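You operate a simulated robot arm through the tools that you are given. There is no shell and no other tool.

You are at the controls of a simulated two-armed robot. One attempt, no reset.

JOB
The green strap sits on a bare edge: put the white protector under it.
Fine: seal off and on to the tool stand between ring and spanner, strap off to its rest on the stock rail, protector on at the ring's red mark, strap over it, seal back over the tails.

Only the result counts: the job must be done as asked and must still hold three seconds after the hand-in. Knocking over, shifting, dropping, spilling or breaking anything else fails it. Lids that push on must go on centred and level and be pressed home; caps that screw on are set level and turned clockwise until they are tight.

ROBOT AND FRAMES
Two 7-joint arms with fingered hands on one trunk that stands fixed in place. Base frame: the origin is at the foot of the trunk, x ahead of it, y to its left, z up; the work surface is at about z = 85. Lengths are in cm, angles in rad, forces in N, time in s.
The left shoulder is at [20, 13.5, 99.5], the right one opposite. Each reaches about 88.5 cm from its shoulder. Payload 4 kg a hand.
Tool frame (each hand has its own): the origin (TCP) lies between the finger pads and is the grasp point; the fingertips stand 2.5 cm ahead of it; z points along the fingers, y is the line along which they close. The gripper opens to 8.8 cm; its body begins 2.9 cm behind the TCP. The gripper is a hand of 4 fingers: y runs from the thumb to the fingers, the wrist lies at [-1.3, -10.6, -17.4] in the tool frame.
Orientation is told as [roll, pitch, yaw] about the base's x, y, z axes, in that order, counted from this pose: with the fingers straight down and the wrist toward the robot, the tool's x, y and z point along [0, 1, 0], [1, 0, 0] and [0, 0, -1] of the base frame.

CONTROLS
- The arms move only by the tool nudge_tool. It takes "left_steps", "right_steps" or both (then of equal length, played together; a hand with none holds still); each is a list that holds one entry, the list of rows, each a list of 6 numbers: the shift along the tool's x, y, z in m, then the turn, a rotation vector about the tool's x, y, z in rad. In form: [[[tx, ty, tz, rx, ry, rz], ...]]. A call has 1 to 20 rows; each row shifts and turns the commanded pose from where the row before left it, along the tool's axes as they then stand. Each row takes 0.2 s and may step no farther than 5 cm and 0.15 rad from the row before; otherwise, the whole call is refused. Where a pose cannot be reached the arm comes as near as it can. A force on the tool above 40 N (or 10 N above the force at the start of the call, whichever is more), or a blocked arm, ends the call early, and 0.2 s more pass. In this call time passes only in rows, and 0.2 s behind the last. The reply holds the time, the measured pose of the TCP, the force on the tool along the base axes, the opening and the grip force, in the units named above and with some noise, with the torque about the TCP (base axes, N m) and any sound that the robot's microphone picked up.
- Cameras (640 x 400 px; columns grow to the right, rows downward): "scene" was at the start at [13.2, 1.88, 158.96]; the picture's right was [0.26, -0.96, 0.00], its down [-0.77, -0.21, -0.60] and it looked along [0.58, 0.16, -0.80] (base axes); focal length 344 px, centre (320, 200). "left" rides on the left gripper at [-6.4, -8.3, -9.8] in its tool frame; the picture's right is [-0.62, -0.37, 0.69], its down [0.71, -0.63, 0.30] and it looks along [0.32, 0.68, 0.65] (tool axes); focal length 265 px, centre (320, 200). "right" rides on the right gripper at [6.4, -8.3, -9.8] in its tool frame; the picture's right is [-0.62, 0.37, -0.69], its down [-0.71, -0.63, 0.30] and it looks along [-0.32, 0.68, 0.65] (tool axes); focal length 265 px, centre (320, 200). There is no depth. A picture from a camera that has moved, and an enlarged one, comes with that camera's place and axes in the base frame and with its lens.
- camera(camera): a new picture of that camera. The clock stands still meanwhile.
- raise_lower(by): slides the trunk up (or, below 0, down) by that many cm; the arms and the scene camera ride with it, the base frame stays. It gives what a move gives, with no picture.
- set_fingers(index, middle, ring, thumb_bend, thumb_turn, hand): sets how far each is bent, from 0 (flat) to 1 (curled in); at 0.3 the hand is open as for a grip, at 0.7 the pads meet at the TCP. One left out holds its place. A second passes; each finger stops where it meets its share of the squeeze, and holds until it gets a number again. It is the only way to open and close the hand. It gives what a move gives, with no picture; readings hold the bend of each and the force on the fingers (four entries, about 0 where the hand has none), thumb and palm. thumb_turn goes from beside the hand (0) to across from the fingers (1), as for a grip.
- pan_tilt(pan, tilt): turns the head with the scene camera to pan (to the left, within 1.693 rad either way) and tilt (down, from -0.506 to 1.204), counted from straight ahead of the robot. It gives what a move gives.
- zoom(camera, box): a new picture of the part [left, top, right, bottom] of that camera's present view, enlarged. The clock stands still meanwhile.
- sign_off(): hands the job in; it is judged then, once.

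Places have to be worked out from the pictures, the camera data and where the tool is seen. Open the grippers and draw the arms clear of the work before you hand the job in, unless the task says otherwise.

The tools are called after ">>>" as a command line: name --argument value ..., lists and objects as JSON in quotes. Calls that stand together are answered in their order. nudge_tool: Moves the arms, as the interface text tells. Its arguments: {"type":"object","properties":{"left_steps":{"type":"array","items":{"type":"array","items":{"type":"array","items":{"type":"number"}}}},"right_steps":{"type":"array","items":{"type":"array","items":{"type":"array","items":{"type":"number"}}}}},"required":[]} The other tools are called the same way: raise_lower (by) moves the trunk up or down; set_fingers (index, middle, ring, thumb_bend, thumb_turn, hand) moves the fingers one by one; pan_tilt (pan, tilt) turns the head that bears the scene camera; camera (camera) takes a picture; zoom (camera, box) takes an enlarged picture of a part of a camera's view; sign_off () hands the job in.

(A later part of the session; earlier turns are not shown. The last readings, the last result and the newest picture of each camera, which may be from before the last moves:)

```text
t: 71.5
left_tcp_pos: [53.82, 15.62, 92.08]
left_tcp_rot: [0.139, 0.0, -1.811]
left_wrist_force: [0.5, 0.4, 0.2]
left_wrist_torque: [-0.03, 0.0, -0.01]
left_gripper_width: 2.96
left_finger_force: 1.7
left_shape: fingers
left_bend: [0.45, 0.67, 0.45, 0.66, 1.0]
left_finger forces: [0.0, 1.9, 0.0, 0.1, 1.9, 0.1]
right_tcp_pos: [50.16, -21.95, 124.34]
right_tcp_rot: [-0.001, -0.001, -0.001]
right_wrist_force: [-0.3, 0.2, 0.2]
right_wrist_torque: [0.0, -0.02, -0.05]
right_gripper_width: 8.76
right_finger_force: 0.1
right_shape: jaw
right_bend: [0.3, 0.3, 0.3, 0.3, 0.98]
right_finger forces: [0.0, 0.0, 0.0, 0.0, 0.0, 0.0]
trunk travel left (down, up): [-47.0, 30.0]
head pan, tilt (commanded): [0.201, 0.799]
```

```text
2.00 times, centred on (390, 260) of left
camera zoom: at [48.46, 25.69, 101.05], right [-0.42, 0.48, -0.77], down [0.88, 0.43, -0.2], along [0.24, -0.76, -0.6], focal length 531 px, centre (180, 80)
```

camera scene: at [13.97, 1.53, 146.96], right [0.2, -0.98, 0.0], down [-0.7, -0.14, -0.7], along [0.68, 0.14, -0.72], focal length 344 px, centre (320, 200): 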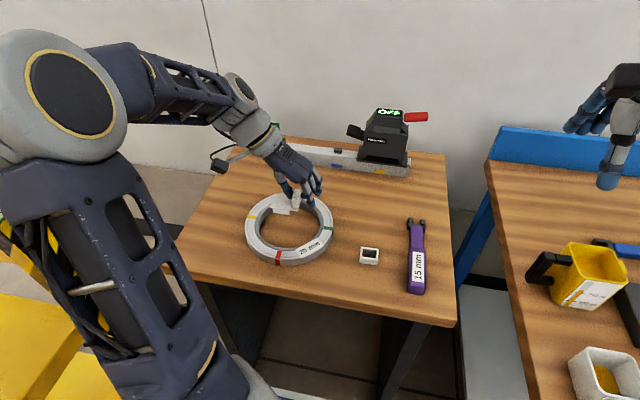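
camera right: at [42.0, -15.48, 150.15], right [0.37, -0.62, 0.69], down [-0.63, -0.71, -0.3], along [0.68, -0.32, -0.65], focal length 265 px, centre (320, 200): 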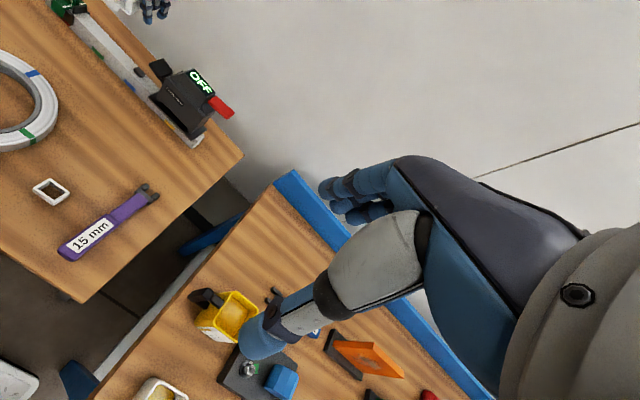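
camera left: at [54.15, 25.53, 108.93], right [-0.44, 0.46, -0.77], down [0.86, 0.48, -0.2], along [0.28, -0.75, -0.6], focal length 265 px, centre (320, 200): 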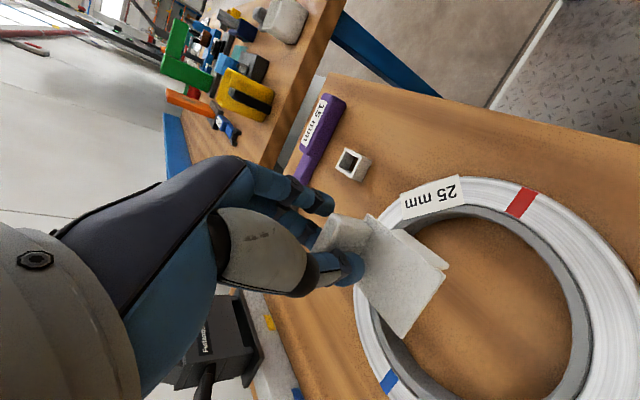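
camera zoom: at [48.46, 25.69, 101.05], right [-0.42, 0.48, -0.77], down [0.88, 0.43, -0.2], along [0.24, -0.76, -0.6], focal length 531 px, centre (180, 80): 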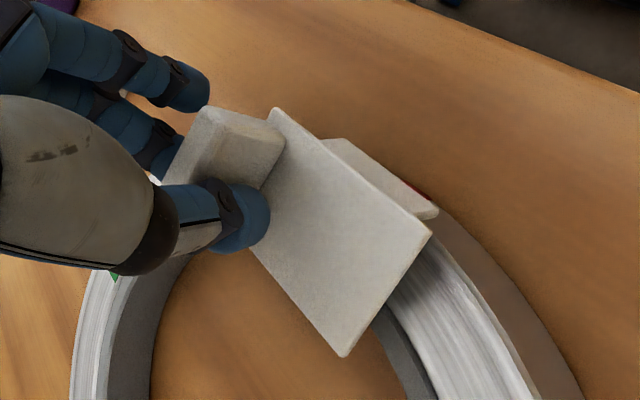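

No contact so far and the flange has passed outside the ring's edge. I continue down in 2 mm steps.

>>> nudge_tool --left_steps '[[[-0.0003, 0, 0.002, 0, 0, 0], [-0.0003, 0, 0.002, 0, 0, 0]]]'

>>> nudge_tool --left_steps '[[[-0.0003, 0, 0.002, 0, 0, 0]]]'

>>> nudge_tool --left_steps '[[[-0.0002, 0, 0.0015, 0, 0, 0]]]'

>>> zoom --camera "scene" --box '[254, 220, 314, 275]'

>>> zoom --camera "left" --box '[300, 160, 480, 360]'

```text
t: 72.0
left_tcp_pos: [53.85, 15.61, 91.58]
left_tcp_rot: [0.138, 0.0, -1.81]
left_wrist_force: [0.1, -0.2, -0.7]
left_wrist_torque: [-0.04, -0.01, -0.06]
left_gripper_width: 2.99
left_finger_force: 2.0
left_shape: fingers
left_bend: [0.45, 0.67, 0.45, 0.66, 1.0]
left_finger forces: [0.1, 1.9, 0.0, 0.0, 1.9, 0.1]
right_tcp_pos: [50.13, -21.95, 124.33]
right_tcp_rot: [0.0, 0.002, -0.002]
right_wrist_force: [-0.1, -0.9, 0.0]
right_wrist_torque: [-0.01, -0.01, -0.02]
right_gripper_width: 8.76
right_finger_force: 0.1
right_shape: jaw
right_bend: [0.3, 0.3, 0.3, 0.3, 0.98]
right_finger forces: [0.0, 0.1, 0.0, 0.1, 0.0, 0.0]
trunk travel left (down, up): [-47.0, 30.0]
head pan, tilt (commanded): [0.201, 0.799]
```

```text
t: 72.5
left_tcp_pos: [53.7, 15.83, 91.52]
left_tcp_rot: [0.141, 0.0, -1.809]
left_wrist_force: [0.6, -1.1, -0.7]
left_wrist_torque: [0.0, -0.02, -0.03]
left_gripper_width: 2.97
left_finger_force: 2.0
left_shape: fingers
left_bend: [0.45, 0.67, 0.45, 0.66, 1.0]
left_finger forces: [0.1, 1.9, 0.0, 0.1, 1.9, 0.0]
right_tcp_pos: [50.17, -21.97, 124.36]
right_tcp_rot: [-0.001, 0.001, 0.0]
right_wrist_force: [0.0, 0.0, 0.5]
right_wrist_torque: [0.01, 0.03, 0.0]
right_gripper_width: 8.77
right_finger_force: 0.1
right_shape: jaw
right_bend: [0.3, 0.3, 0.3, 0.3, 0.98]
right_finger forces: [0.0, 0.0, 0.0, 0.0, 0.0, 0.0]
trunk travel left (down, up): [-47.0, 30.0]
head pan, tilt (commanded): [0.201, 0.799]
```

```text
t: 72.8
left_tcp_pos: [53.81, 15.74, 91.23]
left_tcp_rot: [0.14, 0.0, -1.81]
left_wrist_force: [-0.1, 0.2, -0.2]
left_wrist_torque: [-0.02, 0.02, 0.01]
left_gripper_width: 2.97
left_finger_force: 1.9
left_shape: fingers
left_bend: [0.45, 0.67, 0.45, 0.66, 1.0]
left_finger forces: [0.0, 1.9, 0.0, 0.0, 1.9, 0.0]
right_tcp_pos: [50.14, -21.92, 124.35]
right_tcp_rot: [-0.001, 0.0, -0.001]
right_wrist_force: [-0.3, 0.0, -0.4]
right_wrist_torque: [-0.01, 0.01, 0.02]
right_gripper_width: 8.78
right_finger_force: 0.0
right_shape: jaw
right_bend: [0.3, 0.3, 0.3, 0.3, 0.98]
right_finger forces: [0.0, 0.1, 0.1, 0.0, 0.1, 0.1]
trunk travel left (down, up): [-47.0, 30.0]
head pan, tilt (commanded): [0.201, 0.799]
```

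```text
7.27 times, centred on (284, 248) of scene
camera zoom: at [13.96, 1.53, 146.95], right [0.2, -0.98, 0.0], down [-0.7, -0.14, -0.7], along [0.68, 0.14, -0.72], focal length 2500 px, centre (582, -146)
```

zoom: 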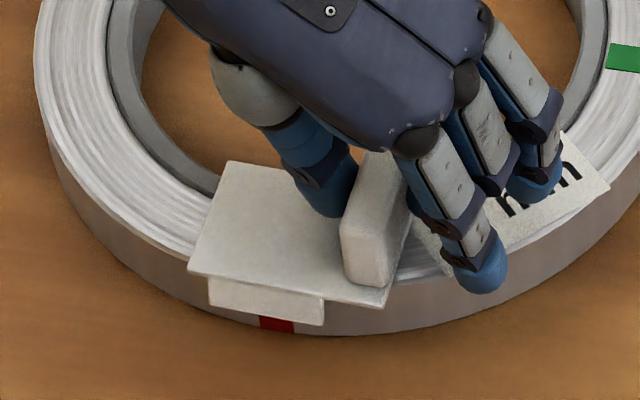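

```text
2.00 times, centred on (390, 260) of left
camera zoom: at [48.45, 25.68, 100.2], right [-0.41, 0.48, -0.77], down [0.88, 0.43, -0.2], along [0.24, -0.76, -0.6], focal length 531 px, centre (180, 80)
```

zoom: 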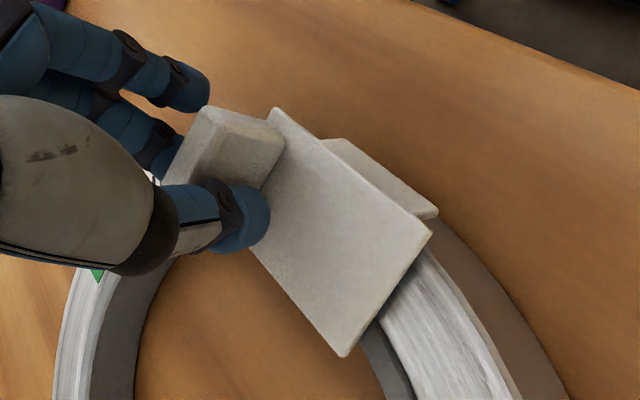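

Almost down; still no contact. I go on by 1 mm steps.

>>> nudge_tool --left_steps '[[[-0.0002, 0, 0.0012, 0, 0, 0]]]'

>>> nudge_tool --left_steps '[[[-0.0002, 0, 0.0012, 0, 0, 0]]]'

>>> nudge_tool --left_steps '[[[-0.0002, 0, 0.0012, 0, 0, 0]]]'

```text
t: 73.2
left_tcp_pos: [53.85, 15.8, 91.21]
left_tcp_rot: [0.14, 0.0, -1.81]
left_wrist_force: [-0.2, 0.4, -0.2]
left_wrist_torque: [0.01, -0.01, 0.01]
left_gripper_width: 2.94
left_finger_force: 2.2
left_shape: fingers
left_bend: [0.45, 0.67, 0.45, 0.66, 1.0]
left_finger forces: [0.1, 1.8, 0.1, 0.1, 1.9, 0.1]
right_tcp_pos: [50.25, -21.94, 124.32]
right_tcp_rot: [0.0, 0.001, 0.0]
right_wrist_force: [-0.4, -1.1, -0.1]
right_wrist_torque: [-0.01, 0.0, -0.02]
right_gripper_width: 8.78
right_finger_force: 0.2
right_shape: jaw
right_bend: [0.3, 0.3, 0.3, 0.3, 0.98]
right_finger forces: [0.0, 0.0, 0.0, 0.0, 0.0, 0.1]
trunk travel left (down, up): [-47.0, 30.0]
head pan, tilt (commanded): [0.201, 0.799]
```

```text
t: 73.7
left_tcp_pos: [53.81, 15.76, 90.92]
left_tcp_rot: [0.139, 0.0, -1.808]
left_wrist_force: [0.5, 0.3, 0.4]
left_wrist_torque: [0.05, 0.01, 0.02]
left_gripper_width: 2.97
left_finger_force: 1.8
left_shape: fingers
left_bend: [0.45, 0.67, 0.45, 0.67, 1.0]
left_finger forces: [0.0, 2.1, 0.0, 0.0, 1.8, 0.0]
right_tcp_pos: [50.27, -22.01, 124.36]
right_tcp_rot: [-0.001, 0.0, 0.001]
right_wrist_force: [-0.7, -0.8, 0.3]
right_wrist_torque: [-0.02, 0.02, 0.01]
right_gripper_width: 8.76
right_finger_force: 0.1
right_shape: jaw
right_bend: [0.3, 0.3, 0.3, 0.3, 0.98]
right_finger forces: [0.1, 0.0, 0.0, 0.1, 0.0, 0.0]
trunk travel left (down, up): [-47.0, 30.0]
head pan, tilt (commanded): [0.201, 0.799]
```

```text
t: 74.0
left_tcp_pos: [53.75, 15.73, 90.91]
left_tcp_rot: [0.14, 0.0, -1.808]
left_wrist_force: [1.1, 0.7, 2.8]
left_wrist_torque: [0.0, -0.04, -0.02]
left_gripper_width: 2.95
left_finger_force: 3.0
left_shape: fingers
left_bend: [0.45, 0.67, 0.45, 0.67, 1.0]
left_finger forces: [0.0, 2.5, 0.0, 0.1, 2.4, 0.0]
right_tcp_pos: [50.12, -21.9, 124.32]
right_tcp_rot: [-0.001, 0.0, -0.001]
right_wrist_force: [-0.1, -0.3, 1.1]
right_wrist_torque: [0.0, 0.03, -0.01]
right_gripper_width: 8.77
right_finger_force: 0.1
right_shape: jaw
right_bend: [0.3, 0.3, 0.3, 0.3, 0.98]
right_finger forces: [0.0, 0.0, 0.0, 0.0, 0.1, 0.0]
trunk travel left (down, up): [-47.0, 30.0]
head pan, tilt (commanded): [0.201, 0.799]
```

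First contact at z≈90.9 (≈3 N). I look at how the plate lies on the ring.

>>> zoom --camera "scene" --box '[254, 225, 304, 270]'

>>> zoom --camera "left" --box '[340, 200, 500, 360]'

```text
8.89 times, centred on (279, 248) of scene
camera zoom: at [13.96, 1.53, 146.96], right [0.2, -0.98, 0.0], down [-0.7, -0.14, -0.7], along [0.68, 0.14, -0.72], focal length 3055 px, centre (684, -222)
```

zoom: 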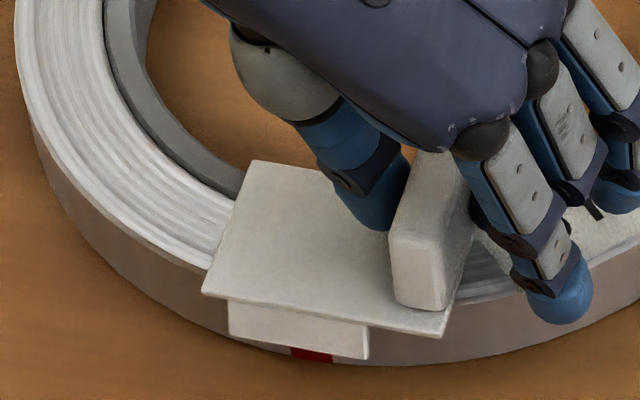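

```text
2.50 times, centred on (420, 280) of left
camera zoom: at [48.42, 25.7, 99.84], right [-0.41, 0.48, -0.77], down [0.88, 0.43, -0.2], along [0.24, -0.76, -0.6], focal length 664 px, centre (70, 0)
```

zoom: 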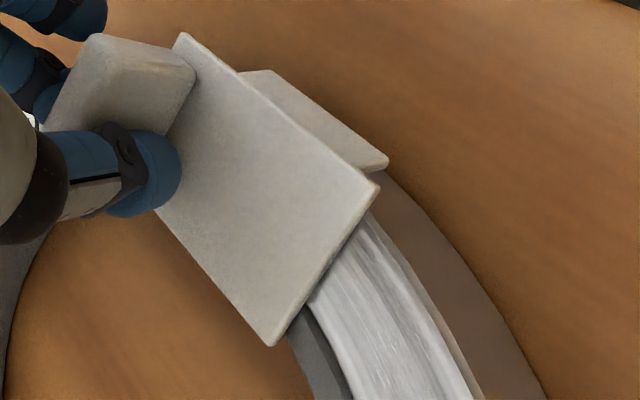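

The plate lies on the ring with the flange outside its wall, over the red mark. I press a touch more to settle it flat.

>>> nudge_tool --left_steps '[[[-0.0002, 0, 0.0012, 0, 0, 0]]]'

>>> zoom --camera "scene" --box '[254, 225, 304, 270]'

>>> zoom --camera "left" --box '[340, 200, 500, 360]'

```text
t: 74.5
left_tcp_pos: [53.84, 15.65, 90.84]
left_tcp_rot: [0.14, 0.0, -1.809]
left_wrist_force: [1.0, 0.0, 4.5]
left_wrist_torque: [-0.01, -0.07, -0.01]
left_gripper_width: 2.93
left_finger_force: 2.0
left_shape: fingers
left_bend: [0.45, 0.67, 0.45, 0.67, 1.0]
left_finger forces: [0.1, 2.9, 0.1, 0.0, 2.3, 0.0]
right_tcp_pos: [50.2, -21.99, 124.23]
right_tcp_rot: [-0.001, -0.001, 0.001]
right_wrist_force: [-0.2, -0.1, -0.2]
right_wrist_torque: [0.02, 0.0, 0.0]
right_gripper_width: 8.77
right_finger_force: 0.1
right_shape: jaw
right_bend: [0.3, 0.3, 0.3, 0.3, 0.98]
right_finger forces: [0.1, 0.0, 0.1, 0.0, 0.1, 0.0]
trunk travel left (down, up): [-47.0, 30.0]
head pan, tilt (commanded): [0.201, 0.799]
```

```text
8.89 times, centred on (279, 248) of scene
camera zoom: at [13.96, 1.52, 146.96], right [0.2, -0.98, 0.0], down [-0.7, -0.14, -0.7], along [0.68, 0.14, -0.72], focal length 3055 px, centre (684, -222)
```

zoom: 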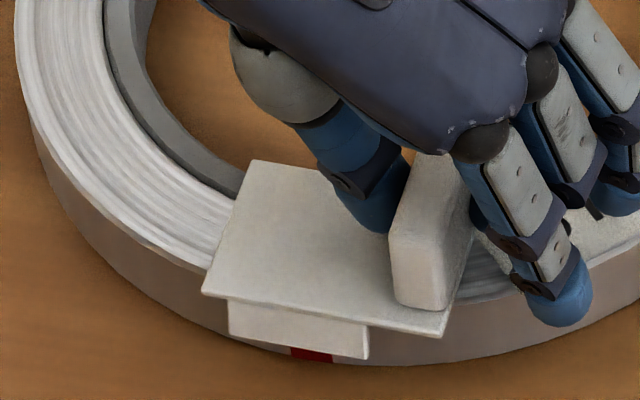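

```text
2.50 times, centred on (420, 280) of left
camera zoom: at [48.43, 25.72, 99.73], right [-0.41, 0.48, -0.77], down [0.88, 0.43, -0.2], along [0.24, -0.76, -0.6], focal length 664 px, centre (70, 0)
```

zoom: 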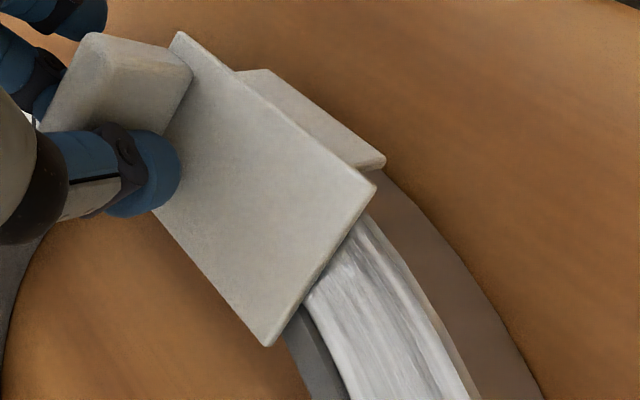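

The plate did not move under the extra press, so it is seated. I open the pinch slightly and check it stays put.

>>> set_fingers --hand "left" --middle 0.55 --thumb_bend 0.55

>>> zoom --camera "scene" --box '[254, 225, 304, 270]'

>>> zoom --camera "left" --box '[340, 200, 500, 360]'

```text
t: 75.5
left_tcp_pos: [53.7, 15.7, 90.79]
left_tcp_rot: [0.14, 0.001, -1.81]
left_wrist_force: [0.8, 0.3, -0.6]
left_wrist_torque: [0.04, 0.01, -0.01]
left_gripper_width: 4.15
left_finger_force: 0.1
left_shape: fingers
left_bend: [0.45, 0.55, 0.45, 0.55, 1.0]
left_finger forces: [0.1, 0.1, 0.0, 0.0, 0.0, 0.0]
right_tcp_pos: [50.11, -21.97, 124.34]
right_tcp_rot: [0.0, 0.0, 0.0]
right_wrist_force: [0.2, -0.1, 0.2]
right_wrist_torque: [-0.01, -0.01, 0.0]
right_gripper_width: 8.79
right_finger_force: 0.1
right_shape: jaw
right_bend: [0.3, 0.3, 0.3, 0.3, 0.98]
right_finger forces: [0.0, 0.0, 0.0, 0.0, 0.0, 0.0]
trunk travel left (down, up): [-47.0, 30.0]
head pan, tilt (commanded): [0.201, 0.799]
```

```text
8.89 times, centred on (279, 248) of scene
camera zoom: at [13.96, 1.53, 146.95], right [0.2, -0.98, 0.0], down [-0.7, -0.14, -0.7], along [0.68, 0.14, -0.72], focal length 3055 px, centre (684, -222)
```

zoom: 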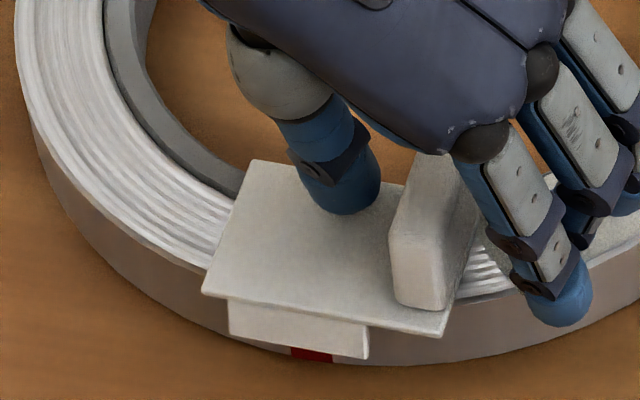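

```text
2.50 times, centred on (420, 280) of left
camera zoom: at [48.43, 25.72, 99.72], right [-0.42, 0.48, -0.77], down [0.88, 0.43, -0.2], along [0.24, -0.76, -0.6], focal length 664 px, centre (70, 0)
```

zoom: 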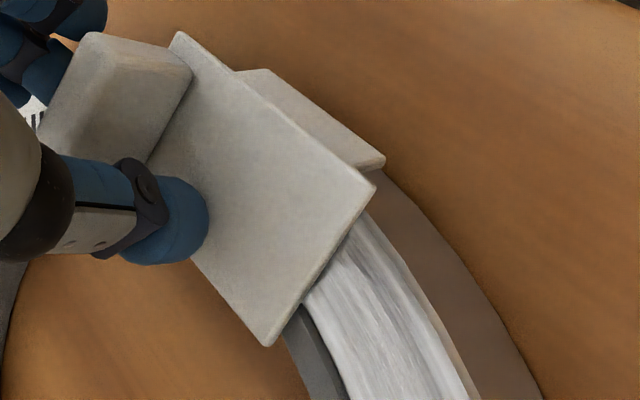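

The protector stays seated on its own. I withdraw straight up.

>>> nudge_tool --left_steps '[[[0.0014, 0, -0.0099, 0, 0, 0], [0.0028, 0, -0.0198, 0, 0, 0], [0.0042, 0, -0.0297, 0, 0, 0], [0.0042, 0, -0.0297, 0, 0, 0], [0.0042, 0, -0.0297, 0, 0, 0]]]'

>>> zoom --camera "scene" --box '[240, 190, 340, 275]'

>>> zoom --camera "scene" --box '[254, 225, 304, 270]'

>>> camera --camera "left"

```text
t: 76.7
left_tcp_pos: [53.76, 15.76, 102.85]
left_tcp_rot: [0.139, 0.002, -1.809]
left_wrist_force: [-0.8, -0.6, 0.2]
left_wrist_torque: [-0.02, 0.0, 0.01]
left_gripper_width: 4.14
left_finger_force: 0.0
left_shape: fingers
left_bend: [0.45, 0.55, 0.45, 0.55, 1.0]
left_finger forces: [0.0, 0.0, 0.1, 0.1, 0.0, 0.0]
right_tcp_pos: [50.25, -22.11, 124.25]
right_tcp_rot: [-0.001, -0.001, 0.0]
right_wrist_force: [1.0, -0.2, 0.0]
right_wrist_torque: [-0.02, -0.01, 0.0]
right_gripper_width: 8.77
right_finger_force: 0.1
right_shape: jaw
right_bend: [0.3, 0.3, 0.3, 0.3, 0.98]
right_finger forces: [0.0, 0.0, 0.0, 0.0, 0.0, 0.0]
trunk travel left (down, up): [-47.0, 30.0]
head pan, tilt (commanded): [0.201, 0.799]
```

```text
4.71 times, centred on (290, 232) of scene
camera zoom: at [13.98, 1.54, 146.95], right [0.2, -0.98, 0.0], down [-0.7, -0.14, -0.7], along [0.68, 0.14, -0.72], focal length 1617 px, centre (461, 47)
```

zoom: 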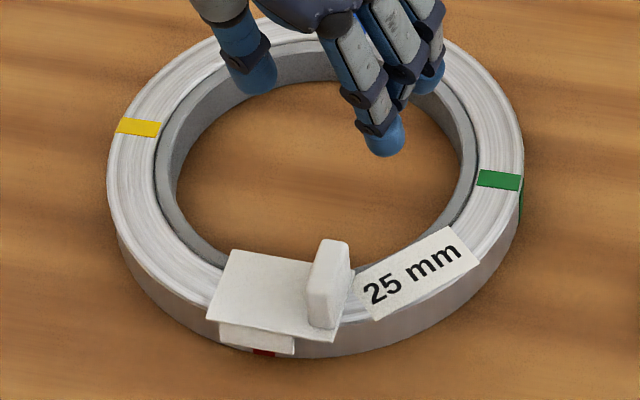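

```text
8.89 times, centred on (279, 248) of scene
camera zoom: at [13.98, 1.54, 146.95], right [0.2, -0.98, 0.0], down [-0.7, -0.14, -0.7], along [0.68, 0.14, -0.72], focal length 3055 px, centre (684, -222)
```

zoom: 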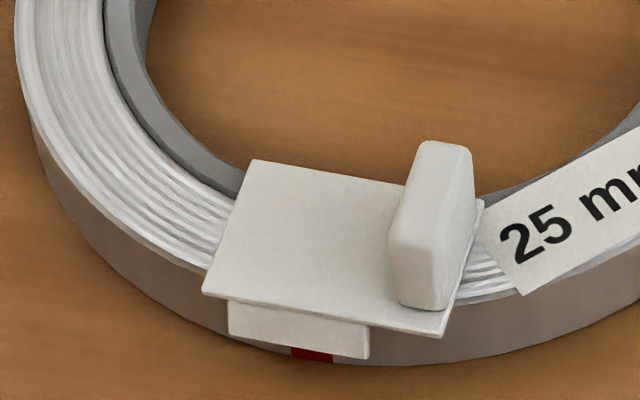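

```text
taken
camera left: at [48.32, 25.73, 111.84], right [-0.42, 0.48, -0.77], down [0.88, 0.43, -0.2], along [0.24, -0.76, -0.6], focal length 265 px, centre (320, 200)
```

left: 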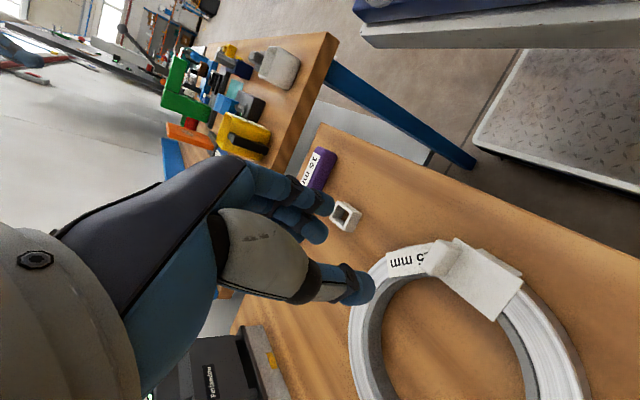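

The protector lies flat and square on the ring: flange centre y≈18.48 over the mark at 18.40. Next the strap: I raise the trunk, move to free space and turn the hand back to the plain orientation.

>>> raise_lower --by 8

>>> nudge_tool --left_steps '[[[0.0375, -0.0192, -0.0048, 0, 0, 0], [0.0375, -0.0192, -0.0048, 0, -0.14, 0], [0, 0, 0, 0, 0, -0.1392], [0, 0, 0, 0, 0, -0.1392], [0, 0, 0, 0, 0, -0.1392], [0, 0, 0, 0, 0, -0.1392], [0, 0, 0, 0, 0, -0.1392], [0, 0, 0, 0, 0, -0.1392], [0, 0, 0, 0, 0, -0.1392], [0, 0, 0, 0, 0, -0.1392], [0, 0, 0, 0, 0, -0.1392], [0, 0, 0, 0, 0, -0.1392], [0, 0, 0, 0, 0, -0.1392], [0, 0, 0, 0, 0, -0.1392], [0, 0, 0, 0, 0, -0.1392]]]'

>>> set_fingers --hand "left" --index 0.42 --middle 0.42 --ring 0.42 --thumb_bend 0.42

>>> camera --camera "scene"

```text
t: 77.8
left_tcp_pos: [53.62, 15.79, 110.81]
left_tcp_rot: [0.14, -0.001, -1.81]
left_wrist_force: [0.3, 0.9, 0.6]
left_wrist_torque: [-0.01, 0.01, 0.01]
left_gripper_width: 4.13
left_finger_force: 0.1
left_shape: fingers
left_bend: [0.45, 0.55, 0.45, 0.55, 1.0]
left_finger forces: [0.0, 0.0, 0.1, 0.0, 0.0, 0.1]
right_tcp_pos: [50.15, -21.97, 132.38]
right_tcp_rot: [0.0, 0.0, -0.001]
right_wrist_force: [-0.7, 0.1, 0.4]
right_wrist_torque: [-0.02, 0.01, -0.02]
right_gripper_width: 8.76
right_finger_force: 0.1
right_shape: jaw
right_bend: [0.3, 0.3, 0.3, 0.3, 0.98]
right_finger forces: [0.0, 0.0, 0.0, 0.1, 0.0, 0.0]
trunk travel left (down, up): [-55.0, 22.0]
head pan, tilt (commanded): [0.201, 0.799]
```

```text
t: 81.0
left_tcp_pos: [61.61, 17.81, 112.81]
left_tcp_rot: [0.002, 0.001, 0.001]
left_wrist_force: [0.9, 0.7, 0.3]
left_wrist_torque: [0.0, 0.0, -0.01]
left_gripper_width: 4.15
left_finger_force: 0.0
left_shape: fingers
left_bend: [0.45, 0.55, 0.45, 0.55, 1.0]
left_finger forces: [0.0, 0.1, 0.0, 0.0, 0.0, 0.0]
right_tcp_pos: [50.25, -21.99, 132.37]
right_tcp_rot: [-0.001, -0.001, -0.001]
right_wrist_force: [0.4, 0.4, 0.0]
right_wrist_torque: [-0.01, 0.06, 0.04]
right_gripper_width: 8.76
right_finger_force: 0.0
right_shape: jaw
right_bend: [0.3, 0.3, 0.3, 0.3, 0.98]
right_finger forces: [0.1, 0.0, 0.0, 0.0, 0.0, 0.0]
trunk travel left (down, up): [-55.0, 22.0]
head pan, tilt (commanded): [0.201, 0.799]
```

```text
t: 82.0
left_tcp_pos: [61.64, 17.77, 112.82]
left_tcp_rot: [0.001, 0.0, 0.0]
left_wrist_force: [0.2, 0.1, 0.6]
left_wrist_torque: [-0.01, -0.04, -0.04]
left_gripper_width: 5.86
left_finger_force: 0.0
left_shape: fingers
left_bend: [0.42, 0.42, 0.42, 0.42, 0.99]
left_finger forces: [0.0, 0.1, 0.0, 0.0, 0.0, 0.0]
right_tcp_pos: [50.14, -22.03, 132.19]
right_tcp_rot: [-0.001, 0.002, 0.0]
right_wrist_force: [-0.3, 0.5, -0.6]
right_wrist_torque: [-0.01, 0.02, -0.01]
right_gripper_width: 8.75
right_finger_force: 0.2
right_shape: jaw
right_bend: [0.3, 0.3, 0.3, 0.3, 0.98]
right_finger forces: [0.0, 0.1, 0.0, 0.0, 0.0, 0.1]
trunk travel left (down, up): [-55.0, 22.0]
head pan, tilt (commanded): [0.201, 0.799]
```

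```text
taken
camera scene: at [13.96, 1.53, 154.95], right [0.2, -0.98, 0.0], down [-0.7, -0.14, -0.7], along [0.68, 0.14, -0.72], focal length 344 px, centre (320, 200)
```

scene: 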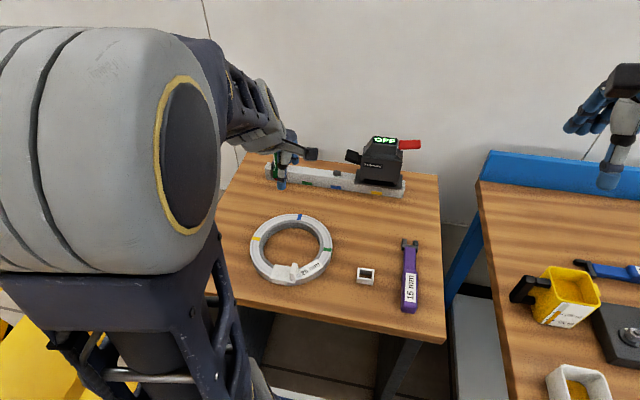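

The hand is back in the plain orientation and clear. I go to hover above the strap on its rest.

>>> nudge_tool --left_steps '[[[0.01557, 0.03657, 0, 0, 0, 0], [0.01557, 0.03657, 0, 0, 0, 0], [0.01557, 0.03657, 0, 0, 0, 0], [0.01557, 0.03657, 0, 0, 0, 0], [0.01557, 0.03657, 0, 0, 0, 0], [0.01557, 0.03657, 0, 0, 0, 0], [0.01557, 0.03657, 0, 0, 0, 0], [0, 0, 0.03, 0, 0, 0], [0, 0, 0.03, 0, 0, 0]]]'

>>> zoom --camera "left" --box '[300, 190, 480, 340]'

>>> zoom --camera "scene" --box '[258, 130, 318, 190]'

```text
t: 84.0
left_tcp_pos: [87.27, 28.63, 106.84]
left_tcp_rot: [0.001, 0.001, 0.001]
left_wrist_force: [0.8, 0.5, -0.3]
left_wrist_torque: [-0.02, 0.0, -0.05]
left_gripper_width: 5.89
left_finger_force: 0.2
left_shape: fingers
left_bend: [0.42, 0.42, 0.42, 0.42, 0.99]
left_finger forces: [0.0, 0.0, 0.0, 0.0, 0.0, 0.0]
right_tcp_pos: [50.24, -21.84, 132.19]
right_tcp_rot: [0.0, 0.0, 0.0]
right_wrist_force: [-0.1, 0.6, -0.6]
right_wrist_torque: [0.02, 0.03, 0.0]
right_gripper_width: 8.77
right_finger_force: 0.0
right_shape: jaw
right_bend: [0.3, 0.3, 0.3, 0.3, 0.98]
right_finger forces: [0.0, 0.0, 0.1, 0.0, 0.1, 0.1]
trunk travel left (down, up): [-55.0, 22.0]
head pan, tilt (commanded): [0.201, 0.799]
```

```text
2.67 times, centred on (390, 265) of left
camera zoom: at [79.17, 22.13, 116.79], right [-0.37, -0.62, -0.69], down [-0.63, 0.71, -0.3], along [0.68, 0.32, -0.65], focal length 708 px, centre (133, 27)
```

zoom: 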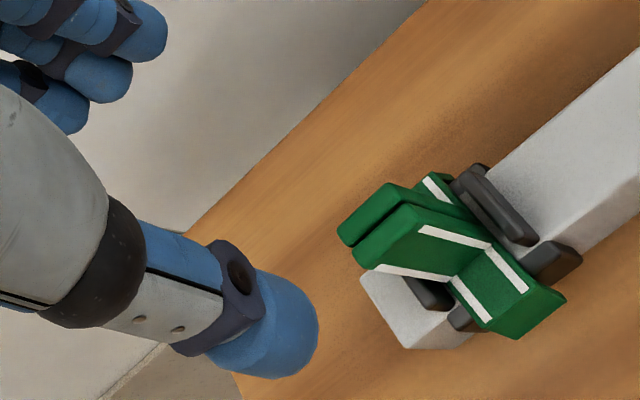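

```text
6.67 times, centred on (288, 160) of scene
camera zoom: at [13.95, 1.52, 154.96], right [0.2, -0.98, 0.0], down [-0.7, -0.14, -0.7], along [0.68, 0.14, -0.72], focal length 2291 px, centre (533, 467)
```

zoom: 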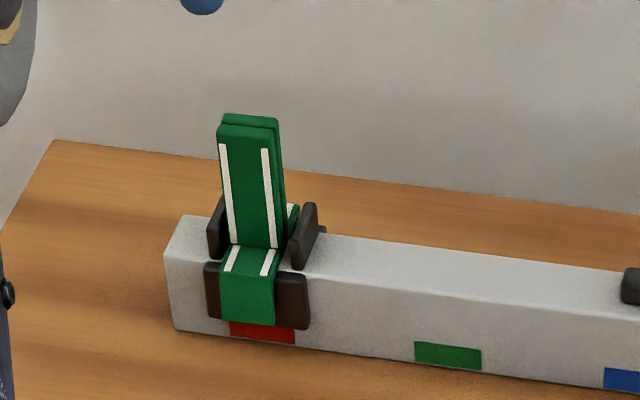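

The strap is where I left it, tails centred at (87.3, 28.75). I descend around the tails.

>>> nudge_tool --left_steps '[[[0.001, 0, 0.026, 0, 0, 0], [0, 0, 0.026, 0, 0, 0], [0, 0, 0.026, 0, 0, 0], [0, 0, 0.026, 0, 0, 0], [0, 0, 0.0245, 0, 0, 0]]]'

>>> set_fingers --hand "left" --index 0.56 --middle 0.56 --ring 0.56 --thumb_bend 0.56

>>> zoom --camera "left" --box '[260, 170, 440, 310]'

>>> zoom --camera "scene" --box '[258, 130, 318, 190]'

```text
t: 85.2
left_tcp_pos: [87.23, 28.56, 94.09]
left_tcp_rot: [-0.001, 0.0, 0.001]
left_wrist_force: [0.2, -0.8, 0.4]
left_wrist_torque: [-0.01, -0.01, 0.02]
left_gripper_width: 5.87
left_finger_force: 0.1
left_shape: fingers
left_bend: [0.42, 0.42, 0.42, 0.42, 0.99]
left_finger forces: [0.1, 0.0, 0.0, 0.1, 0.0, 0.1]
right_tcp_pos: [50.18, -21.98, 132.28]
right_tcp_rot: [0.0, 0.0, 0.001]
right_wrist_force: [0.5, 0.5, 0.5]
right_wrist_torque: [0.01, 0.02, 0.0]
right_gripper_width: 8.76
right_finger_force: 0.0
right_shape: jaw
right_bend: [0.3, 0.3, 0.3, 0.3, 0.98]
right_finger forces: [0.0, 0.1, 0.0, 0.0, 0.0, 0.0]
trunk travel left (down, up): [-55.0, 22.0]
head pan, tilt (commanded): [0.201, 0.799]
```

```text
t: 86.2
left_tcp_pos: [87.13, 28.51, 94.0]
left_tcp_rot: [0.0, 0.001, 0.0]
left_wrist_force: [0.0, -1.4, 0.7]
left_wrist_torque: [-0.04, -0.02, 0.01]
left_gripper_width: 2.91
left_finger_force: 0.0
left_shape: fingers
left_bend: [0.56, 0.56, 0.56, 0.56, 1.0]
left_finger forces: [0.0, 0.0, 0.0, 0.1, 0.1, 0.1]
right_tcp_pos: [50.18, -22.1, 132.29]
right_tcp_rot: [0.0, 0.0, -0.001]
right_wrist_force: [-0.1, -0.1, 0.7]
right_wrist_torque: [-0.01, -0.01, -0.02]
right_gripper_width: 8.77
right_finger_force: 0.0
right_shape: jaw
right_bend: [0.3, 0.3, 0.3, 0.3, 0.98]
right_finger forces: [0.0, 0.0, 0.1, 0.0, 0.0, 0.0]
trunk travel left (down, up): [-55.0, 22.0]
head pan, tilt (commanded): [0.201, 0.799]
```

```text
2.86 times, centred on (350, 240) of left
camera zoom: at [79.1, 22.24, 103.95], right [-0.37, -0.62, -0.69], down [-0.63, 0.71, -0.3], along [0.68, 0.32, -0.65], focal length 758 px, centre (234, 86)
```

zoom: 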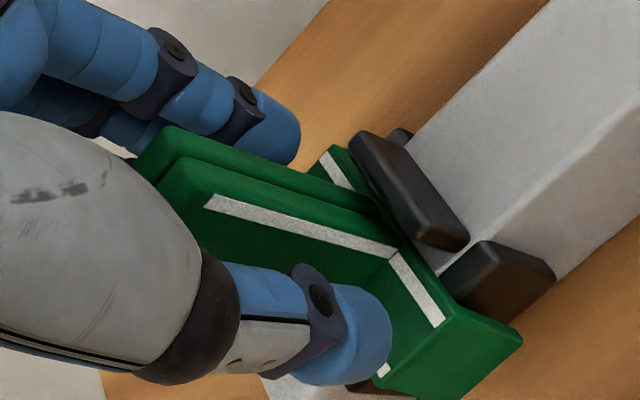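

```text
6.67 times, centred on (288, 160) of scene
camera zoom: at [13.97, 1.53, 154.95], right [0.2, -0.98, 0.0], down [-0.7, -0.14, -0.7], along [0.68, 0.14, -0.72], focal length 2291 px, centre (533, 467)
```

zoom: 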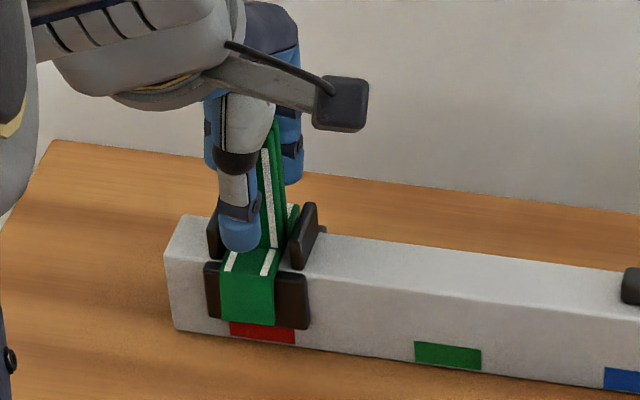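

No contact yet. Since the protector's tab will stand right beside the strap later, I grip higher (≈1 cm) and 4 mm further left so the index finger clears the tab.

>>> nudge_tool --left_steps '[[[0.002, 0, -0.0055, 0, 0, 0], [0.002, 0.0007, -0.0055, 0, 0, 0]]]'

>>> set_fingers --hand "left" --index 0.68 --middle 0.68 --ring 0.62 --thumb_bend 0.68

>>> zoom --camera "left" --box '[260, 170, 440, 310]'

>>> zoom --camera "scene" --box '[258, 130, 318, 190]'

```text
t: 86.8
left_tcp_pos: [87.43, 29.17, 95.19]
left_tcp_rot: [0.0, 0.0, 0.0]
left_wrist_force: [0.3, -0.2, 0.1]
left_wrist_torque: [0.0, 0.02, 0.0]
left_gripper_width: 2.87
left_finger_force: 0.0
left_shape: fingers
left_bend: [0.56, 0.56, 0.56, 0.56, 1.0]
left_finger forces: [0.0, 0.0, 0.0, 0.0, 0.0, 0.0]
right_tcp_pos: [50.18, -21.99, 132.29]
right_tcp_rot: [0.001, 0.001, 0.0]
right_wrist_force: [0.4, 0.1, 0.1]
right_wrist_torque: [0.02, -0.01, 0.02]
right_gripper_width: 8.76
right_finger_force: 0.1
right_shape: jaw
right_bend: [0.3, 0.3, 0.3, 0.3, 0.98]
right_finger forces: [0.0, 0.0, 0.0, 0.0, 0.0, 0.0]
trunk travel left (down, up): [-55.0, 22.0]
head pan, tilt (commanded): [0.201, 0.799]
```

```text
t: 87.8
left_tcp_pos: [87.37, 29.05, 95.26]
left_tcp_rot: [0.0, 0.0, -0.001]
left_wrist_force: [-0.7, -0.2, -0.2]
left_wrist_torque: [0.01, -0.01, 0.01]
left_gripper_width: 1.09
left_finger_force: 4.0
left_shape: fingers
left_bend: [0.65, 0.66, 0.62, 0.64, 1.0]
left_finger forces: [1.7, 1.7, 0.1, 0.1, 3.6, 0.0]
right_tcp_pos: [50.23, -21.92, 132.26]
right_tcp_rot: [0.001, -0.001, -0.001]
right_wrist_force: [-0.5, -0.1, -0.3]
right_wrist_torque: [-0.02, 0.01, -0.02]
right_gripper_width: 8.76
right_finger_force: 0.1
right_shape: jaw
right_bend: [0.3, 0.3, 0.3, 0.3, 0.98]
right_finger forces: [0.0, 0.0, 0.0, 0.0, 0.0, 0.0]
trunk travel left (down, up): [-55.0, 22.0]
head pan, tilt (commanded): [0.201, 0.799]
```

```text
2.86 times, centred on (350, 240) of left
camera zoom: at [79.25, 22.72, 105.17], right [-0.37, -0.62, -0.69], down [-0.63, 0.71, -0.3], along [0.68, 0.32, -0.65], focal length 758 px, centre (234, 86)
```

zoom: 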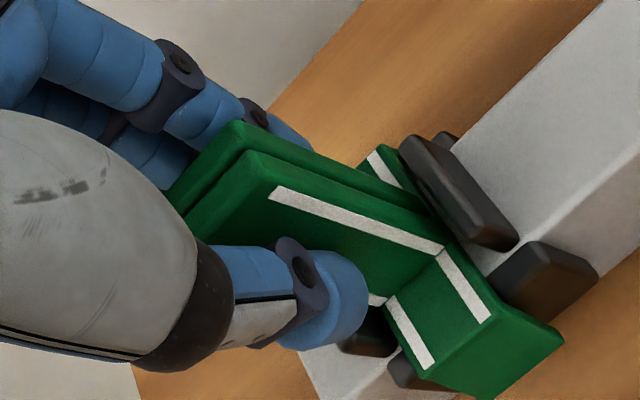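

```text
6.67 times, centred on (288, 160) of scene
camera zoom: at [13.97, 1.53, 154.95], right [0.2, -0.98, 0.0], down [-0.7, -0.14, -0.7], along [0.68, 0.14, -0.72], focal length 2291 px, centre (533, 467)
```

zoom: 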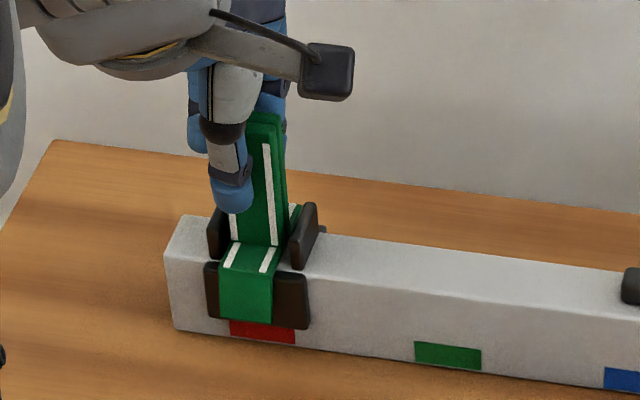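

Gripped (thumb 3.6 N, index and middle 1.7 N each). I lift the strap straight up out of the rest.

>>> nudge_tool --left_steps '[[[0, 0, -0.005, 0, 0, 0], [0, 0, -0.01, 0, 0, 0], [0, 0, -0.01, 0, 0, 0], [0, 0, -0.015, 0, 0, 0], [0, 0, -0.02, 0, 0, 0], [0, 0, -0.03, 0, 0, 0]]]'

>>> zoom --camera "left" --box '[260, 170, 440, 310]'

>>> zoom --camera "scene" --box '[258, 90, 338, 190]'

```text
t: 89.2
left_tcp_pos: [87.39, 29.22, 104.13]
left_tcp_rot: [-0.002, 0.001, 0.001]
left_wrist_force: [0.4, -0.6, -1.5]
left_wrist_torque: [0.01, 0.0, 0.01]
left_gripper_width: 1.09
left_finger_force: 3.2
left_shape: fingers
left_bend: [0.65, 0.66, 0.62, 0.64, 1.0]
left_finger forces: [1.6, 1.7, 0.0, 0.0, 3.4, 0.0]
right_tcp_pos: [50.26, -21.85, 132.29]
right_tcp_rot: [0.0, 0.0, 0.001]
right_wrist_force: [-0.3, 0.2, 0.3]
right_wrist_torque: [0.0, 0.0, -0.03]
right_gripper_width: 8.79
right_finger_force: 0.0
right_shape: jaw
right_bend: [0.3, 0.3, 0.3, 0.3, 0.98]
right_finger forces: [0.0, 0.0, 0.0, 0.0, 0.1, 0.1]
trunk travel left (down, up): [-55.0, 22.0]
head pan, tilt (commanded): [0.201, 0.799]
```

```text
2.86 times, centred on (350, 240) of left
camera zoom: at [79.18, 22.81, 114.04], right [-0.37, -0.62, -0.69], down [-0.63, 0.71, -0.3], along [0.68, 0.32, -0.65], focal length 758 px, centre (234, 86)
```

zoom: 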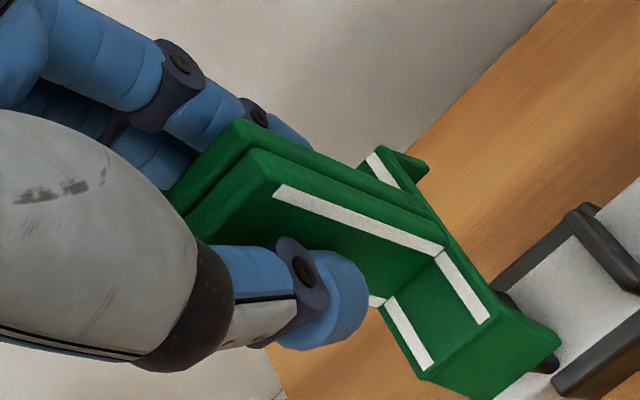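

```text
4.00 times, centred on (298, 140) of scene
camera zoom: at [13.99, 1.54, 154.95], right [0.2, -0.98, 0.0], down [-0.7, -0.14, -0.7], along [0.68, 0.14, -0.72], focal length 1375 px, centre (408, 440)
```

zoom: 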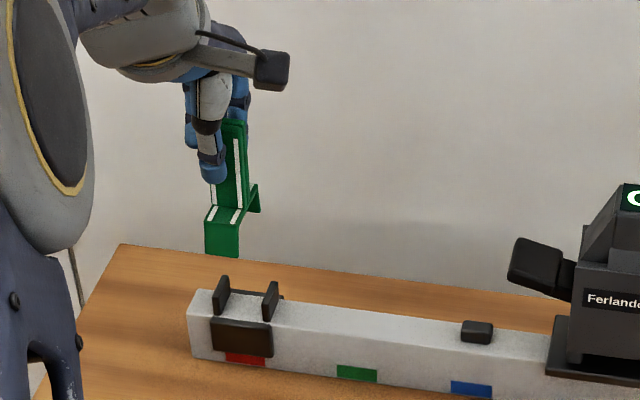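

The strap is clear of the rest and hangs straight. I carry it back high over the ring and lower the trunk.

>>> nudge_tool --left_steps '[[[0, 0, -0.025, 0, 0, 0], [0, 0, -0.025, 0, 0, 0], [-0.0127, -0.0392, -0.0105, 0, 0, 0], [-0.0127, -0.0392, -0.0105, 0, 0, 0], [-0.0127, -0.0392, -0.0105, 0, 0, 0], [-0.0127, -0.0392, -0.0105, 0, 0, 0], [-0.0127, -0.0392, -0.0105, 0, 0, 0], [-0.0127, -0.0392, -0.0105, 0, 0, 0], [-0.0127, -0.0392, -0.0105, 0, 0, 0], [-0.0127, -0.0392, -0.0105, 0, 0, 0]]]'

>>> raise_lower --by -15

>>> camera --camera "scene"

>>> camera --camera "left"

```text
t: 91.4
left_tcp_pos: [55.91, 18.84, 117.7]
left_tcp_rot: [0.001, 0.001, -0.001]
left_wrist_force: [-0.1, 0.6, -0.3]
left_wrist_torque: [0.01, 0.01, 0.0]
left_gripper_width: 1.08
left_finger_force: 3.5
left_shape: fingers
left_bend: [0.65, 0.66, 0.62, 0.64, 1.0]
left_finger forces: [1.7, 1.7, 0.0, 0.1, 3.3, 0.1]
right_tcp_pos: [50.3, -21.96, 132.37]
right_tcp_rot: [0.0, 0.0, 0.001]
right_wrist_force: [0.2, 0.1, -0.2]
right_wrist_torque: [0.02, 0.02, 0.01]
right_gripper_width: 8.76
right_finger_force: 0.1
right_shape: jaw
right_bend: [0.3, 0.3, 0.3, 0.3, 0.98]
right_finger forces: [0.0, 0.0, 0.0, 0.0, 0.0, 0.1]
trunk travel left (down, up): [-55.0, 22.0]
head pan, tilt (commanded): [0.201, 0.799]
```

```text
t: 93.2
left_tcp_pos: [55.77, 18.9, 102.71]
left_tcp_rot: [-0.001, -0.001, 0.0]
left_wrist_force: [-0.6, -0.3, 0.5]
left_wrist_torque: [0.04, 0.02, 0.03]
left_gripper_width: 1.1
left_finger_force: 3.6
left_shape: fingers
left_bend: [0.65, 0.66, 0.62, 0.64, 1.0]
left_finger forces: [1.7, 1.5, 0.0, 0.0, 3.4, 0.1]
right_tcp_pos: [50.13, -22.0, 117.39]
right_tcp_rot: [-0.002, -0.001, -0.001]
right_wrist_force: [0.2, 0.1, -0.7]
right_wrist_torque: [0.02, 0.0, -0.02]
right_gripper_width: 8.8
right_finger_force: 0.0
right_shape: jaw
right_bend: [0.3, 0.3, 0.3, 0.3, 0.98]
right_finger forces: [0.0, 0.0, 0.0, 0.0, 0.0, 0.1]
trunk travel left (down, up): [-40.0, 37.0]
head pan, tilt (commanded): [0.201, 0.799]
```

```text
taken
camera scene: at [13.97, 1.53, 139.96], right [0.2, -0.98, 0.0], down [-0.7, -0.14, -0.7], along [0.68, 0.14, -0.72], focal length 344 px, centre (320, 200)
```

scene: 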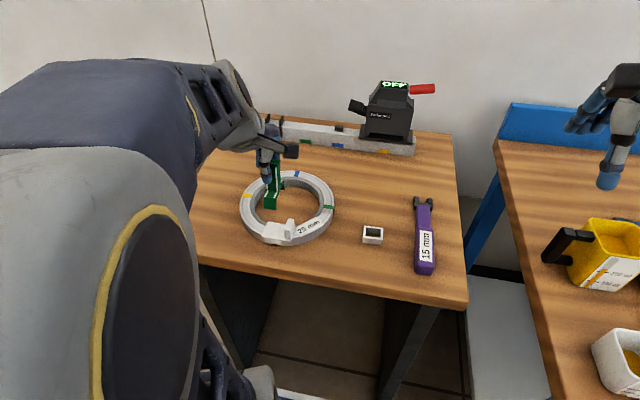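

```text
taken
camera left: at [47.68, 12.44, 112.56], right [-0.37, -0.62, -0.69], down [-0.63, 0.71, -0.3], along [0.68, 0.32, -0.65], focal length 265 px, centre (320, 200)
```

left: 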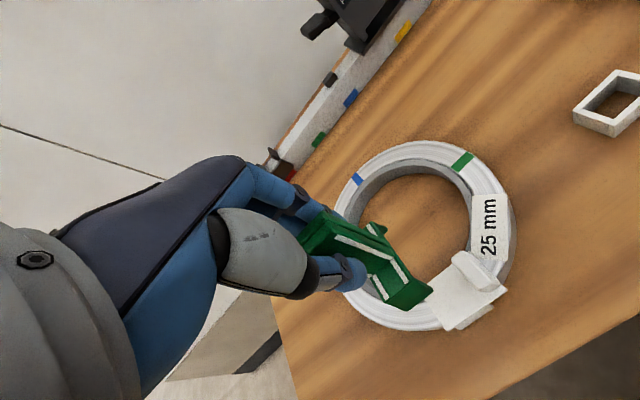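

Strap and protector are both in view. I enlarge for alignment.

>>> zoom --camera "scene" --box '[248, 160, 318, 255]'

>>> zoom --camera "left" --box '[320, 200, 520, 350]'

```text
4.21 times, centred on (283, 208) of scene
camera zoom: at [13.97, 1.53, 139.96], right [0.2, -0.98, 0.0], down [-0.7, -0.14, -0.7], along [0.68, 0.14, -0.72], focal length 1447 px, centre (476, 168)
```

zoom: 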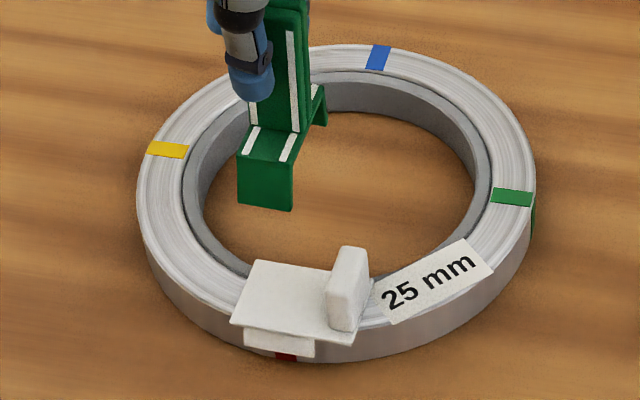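

```text
2.67 times, centred on (420, 275) of left
camera zoom: at [47.68, 12.44, 112.56], right [-0.37, -0.62, -0.69], down [-0.63, 0.71, -0.3], along [0.68, 0.32, -0.65], focal length 708 px, centre (53, 0)
```

zoom: 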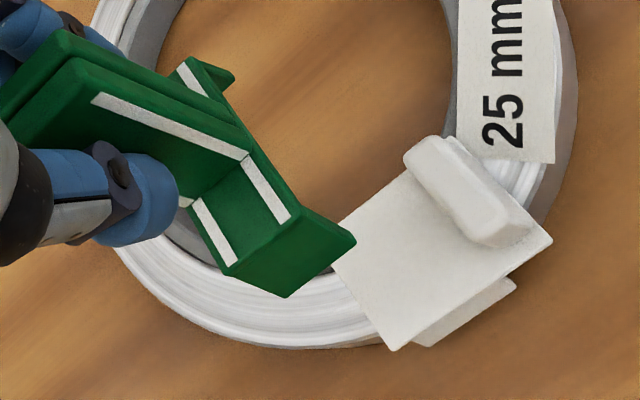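

The strap's centre is 0.43 cm right of the TCP. I move to put it over the protector's plate (centre 53.77, 18.45) and lower to just above it for a direct comparison.

>>> nudge_tool --left_steps '[[[0, -0.0205, 0, 0, 0, 0], [0, 0, 0.02, 0, 0, 0], [0, 0, 0.02, 0, 0, 0], [0, 0, 0.015, 0, 0, 0]]]'

>>> zoom --camera "scene" --box '[250, 200, 310, 255]'

>>> zoom --camera "left" --box '[320, 200, 480, 330]'

```text
t: 94.2
left_tcp_pos: [53.73, 18.86, 97.18]
left_tcp_rot: [-0.001, 0.0, 0.001]
left_wrist_force: [-0.9, 0.7, -1.2]
left_wrist_torque: [0.01, 0.04, 0.0]
left_gripper_width: 1.09
left_finger_force: 3.8
left_shape: fingers
left_bend: [0.65, 0.66, 0.62, 0.64, 1.0]
left_finger forces: [1.7, 1.6, 0.0, 0.0, 3.3, 0.1]
right_tcp_pos: [50.31, -21.98, 117.31]
right_tcp_rot: [0.001, 0.001, 0.001]
right_wrist_force: [0.3, -0.4, 0.2]
right_wrist_torque: [-0.04, 0.02, -0.05]
right_gripper_width: 8.76
right_finger_force: 0.0
right_shape: jaw
right_bend: [0.3, 0.3, 0.3, 0.3, 0.98]
right_finger forces: [0.0, 0.0, 0.0, 0.0, 0.0, 0.0]
trunk travel left (down, up): [-40.0, 37.0]
head pan, tilt (commanded): [0.201, 0.799]
```

```text
7.27 times, centred on (280, 228) of scene
camera zoom: at [13.96, 1.53, 139.96], right [0.2, -0.98, 0.0], down [-0.7, -0.14, -0.7], along [0.68, 0.14, -0.72], focal length 2500 px, centre (611, 0)
```

zoom: 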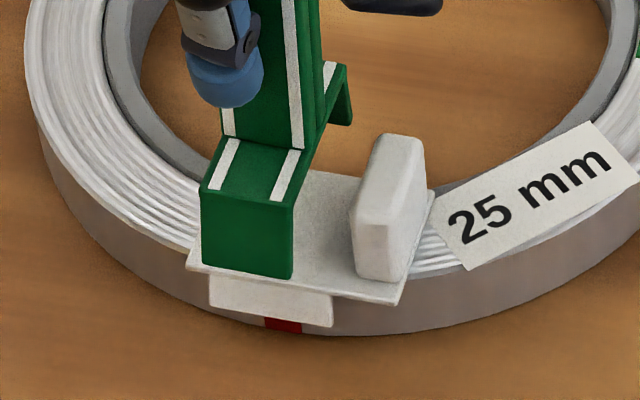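

```text
3.08 times, centred on (400, 265) of left
camera zoom: at [45.64, 12.39, 107.06], right [-0.37, -0.62, -0.69], down [-0.63, 0.71, -0.3], along [0.68, 0.32, -0.65], focal length 817 px, centre (74, 0)
```

zoom: 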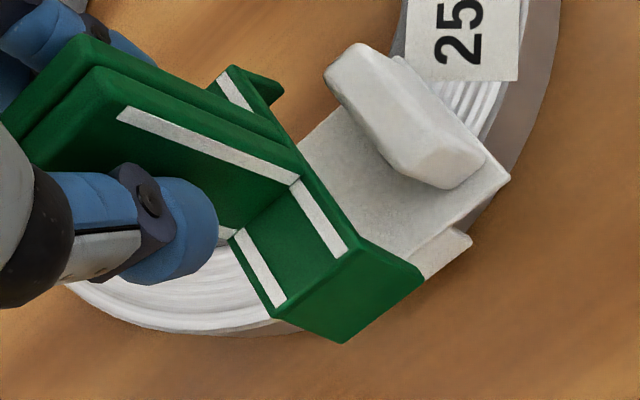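

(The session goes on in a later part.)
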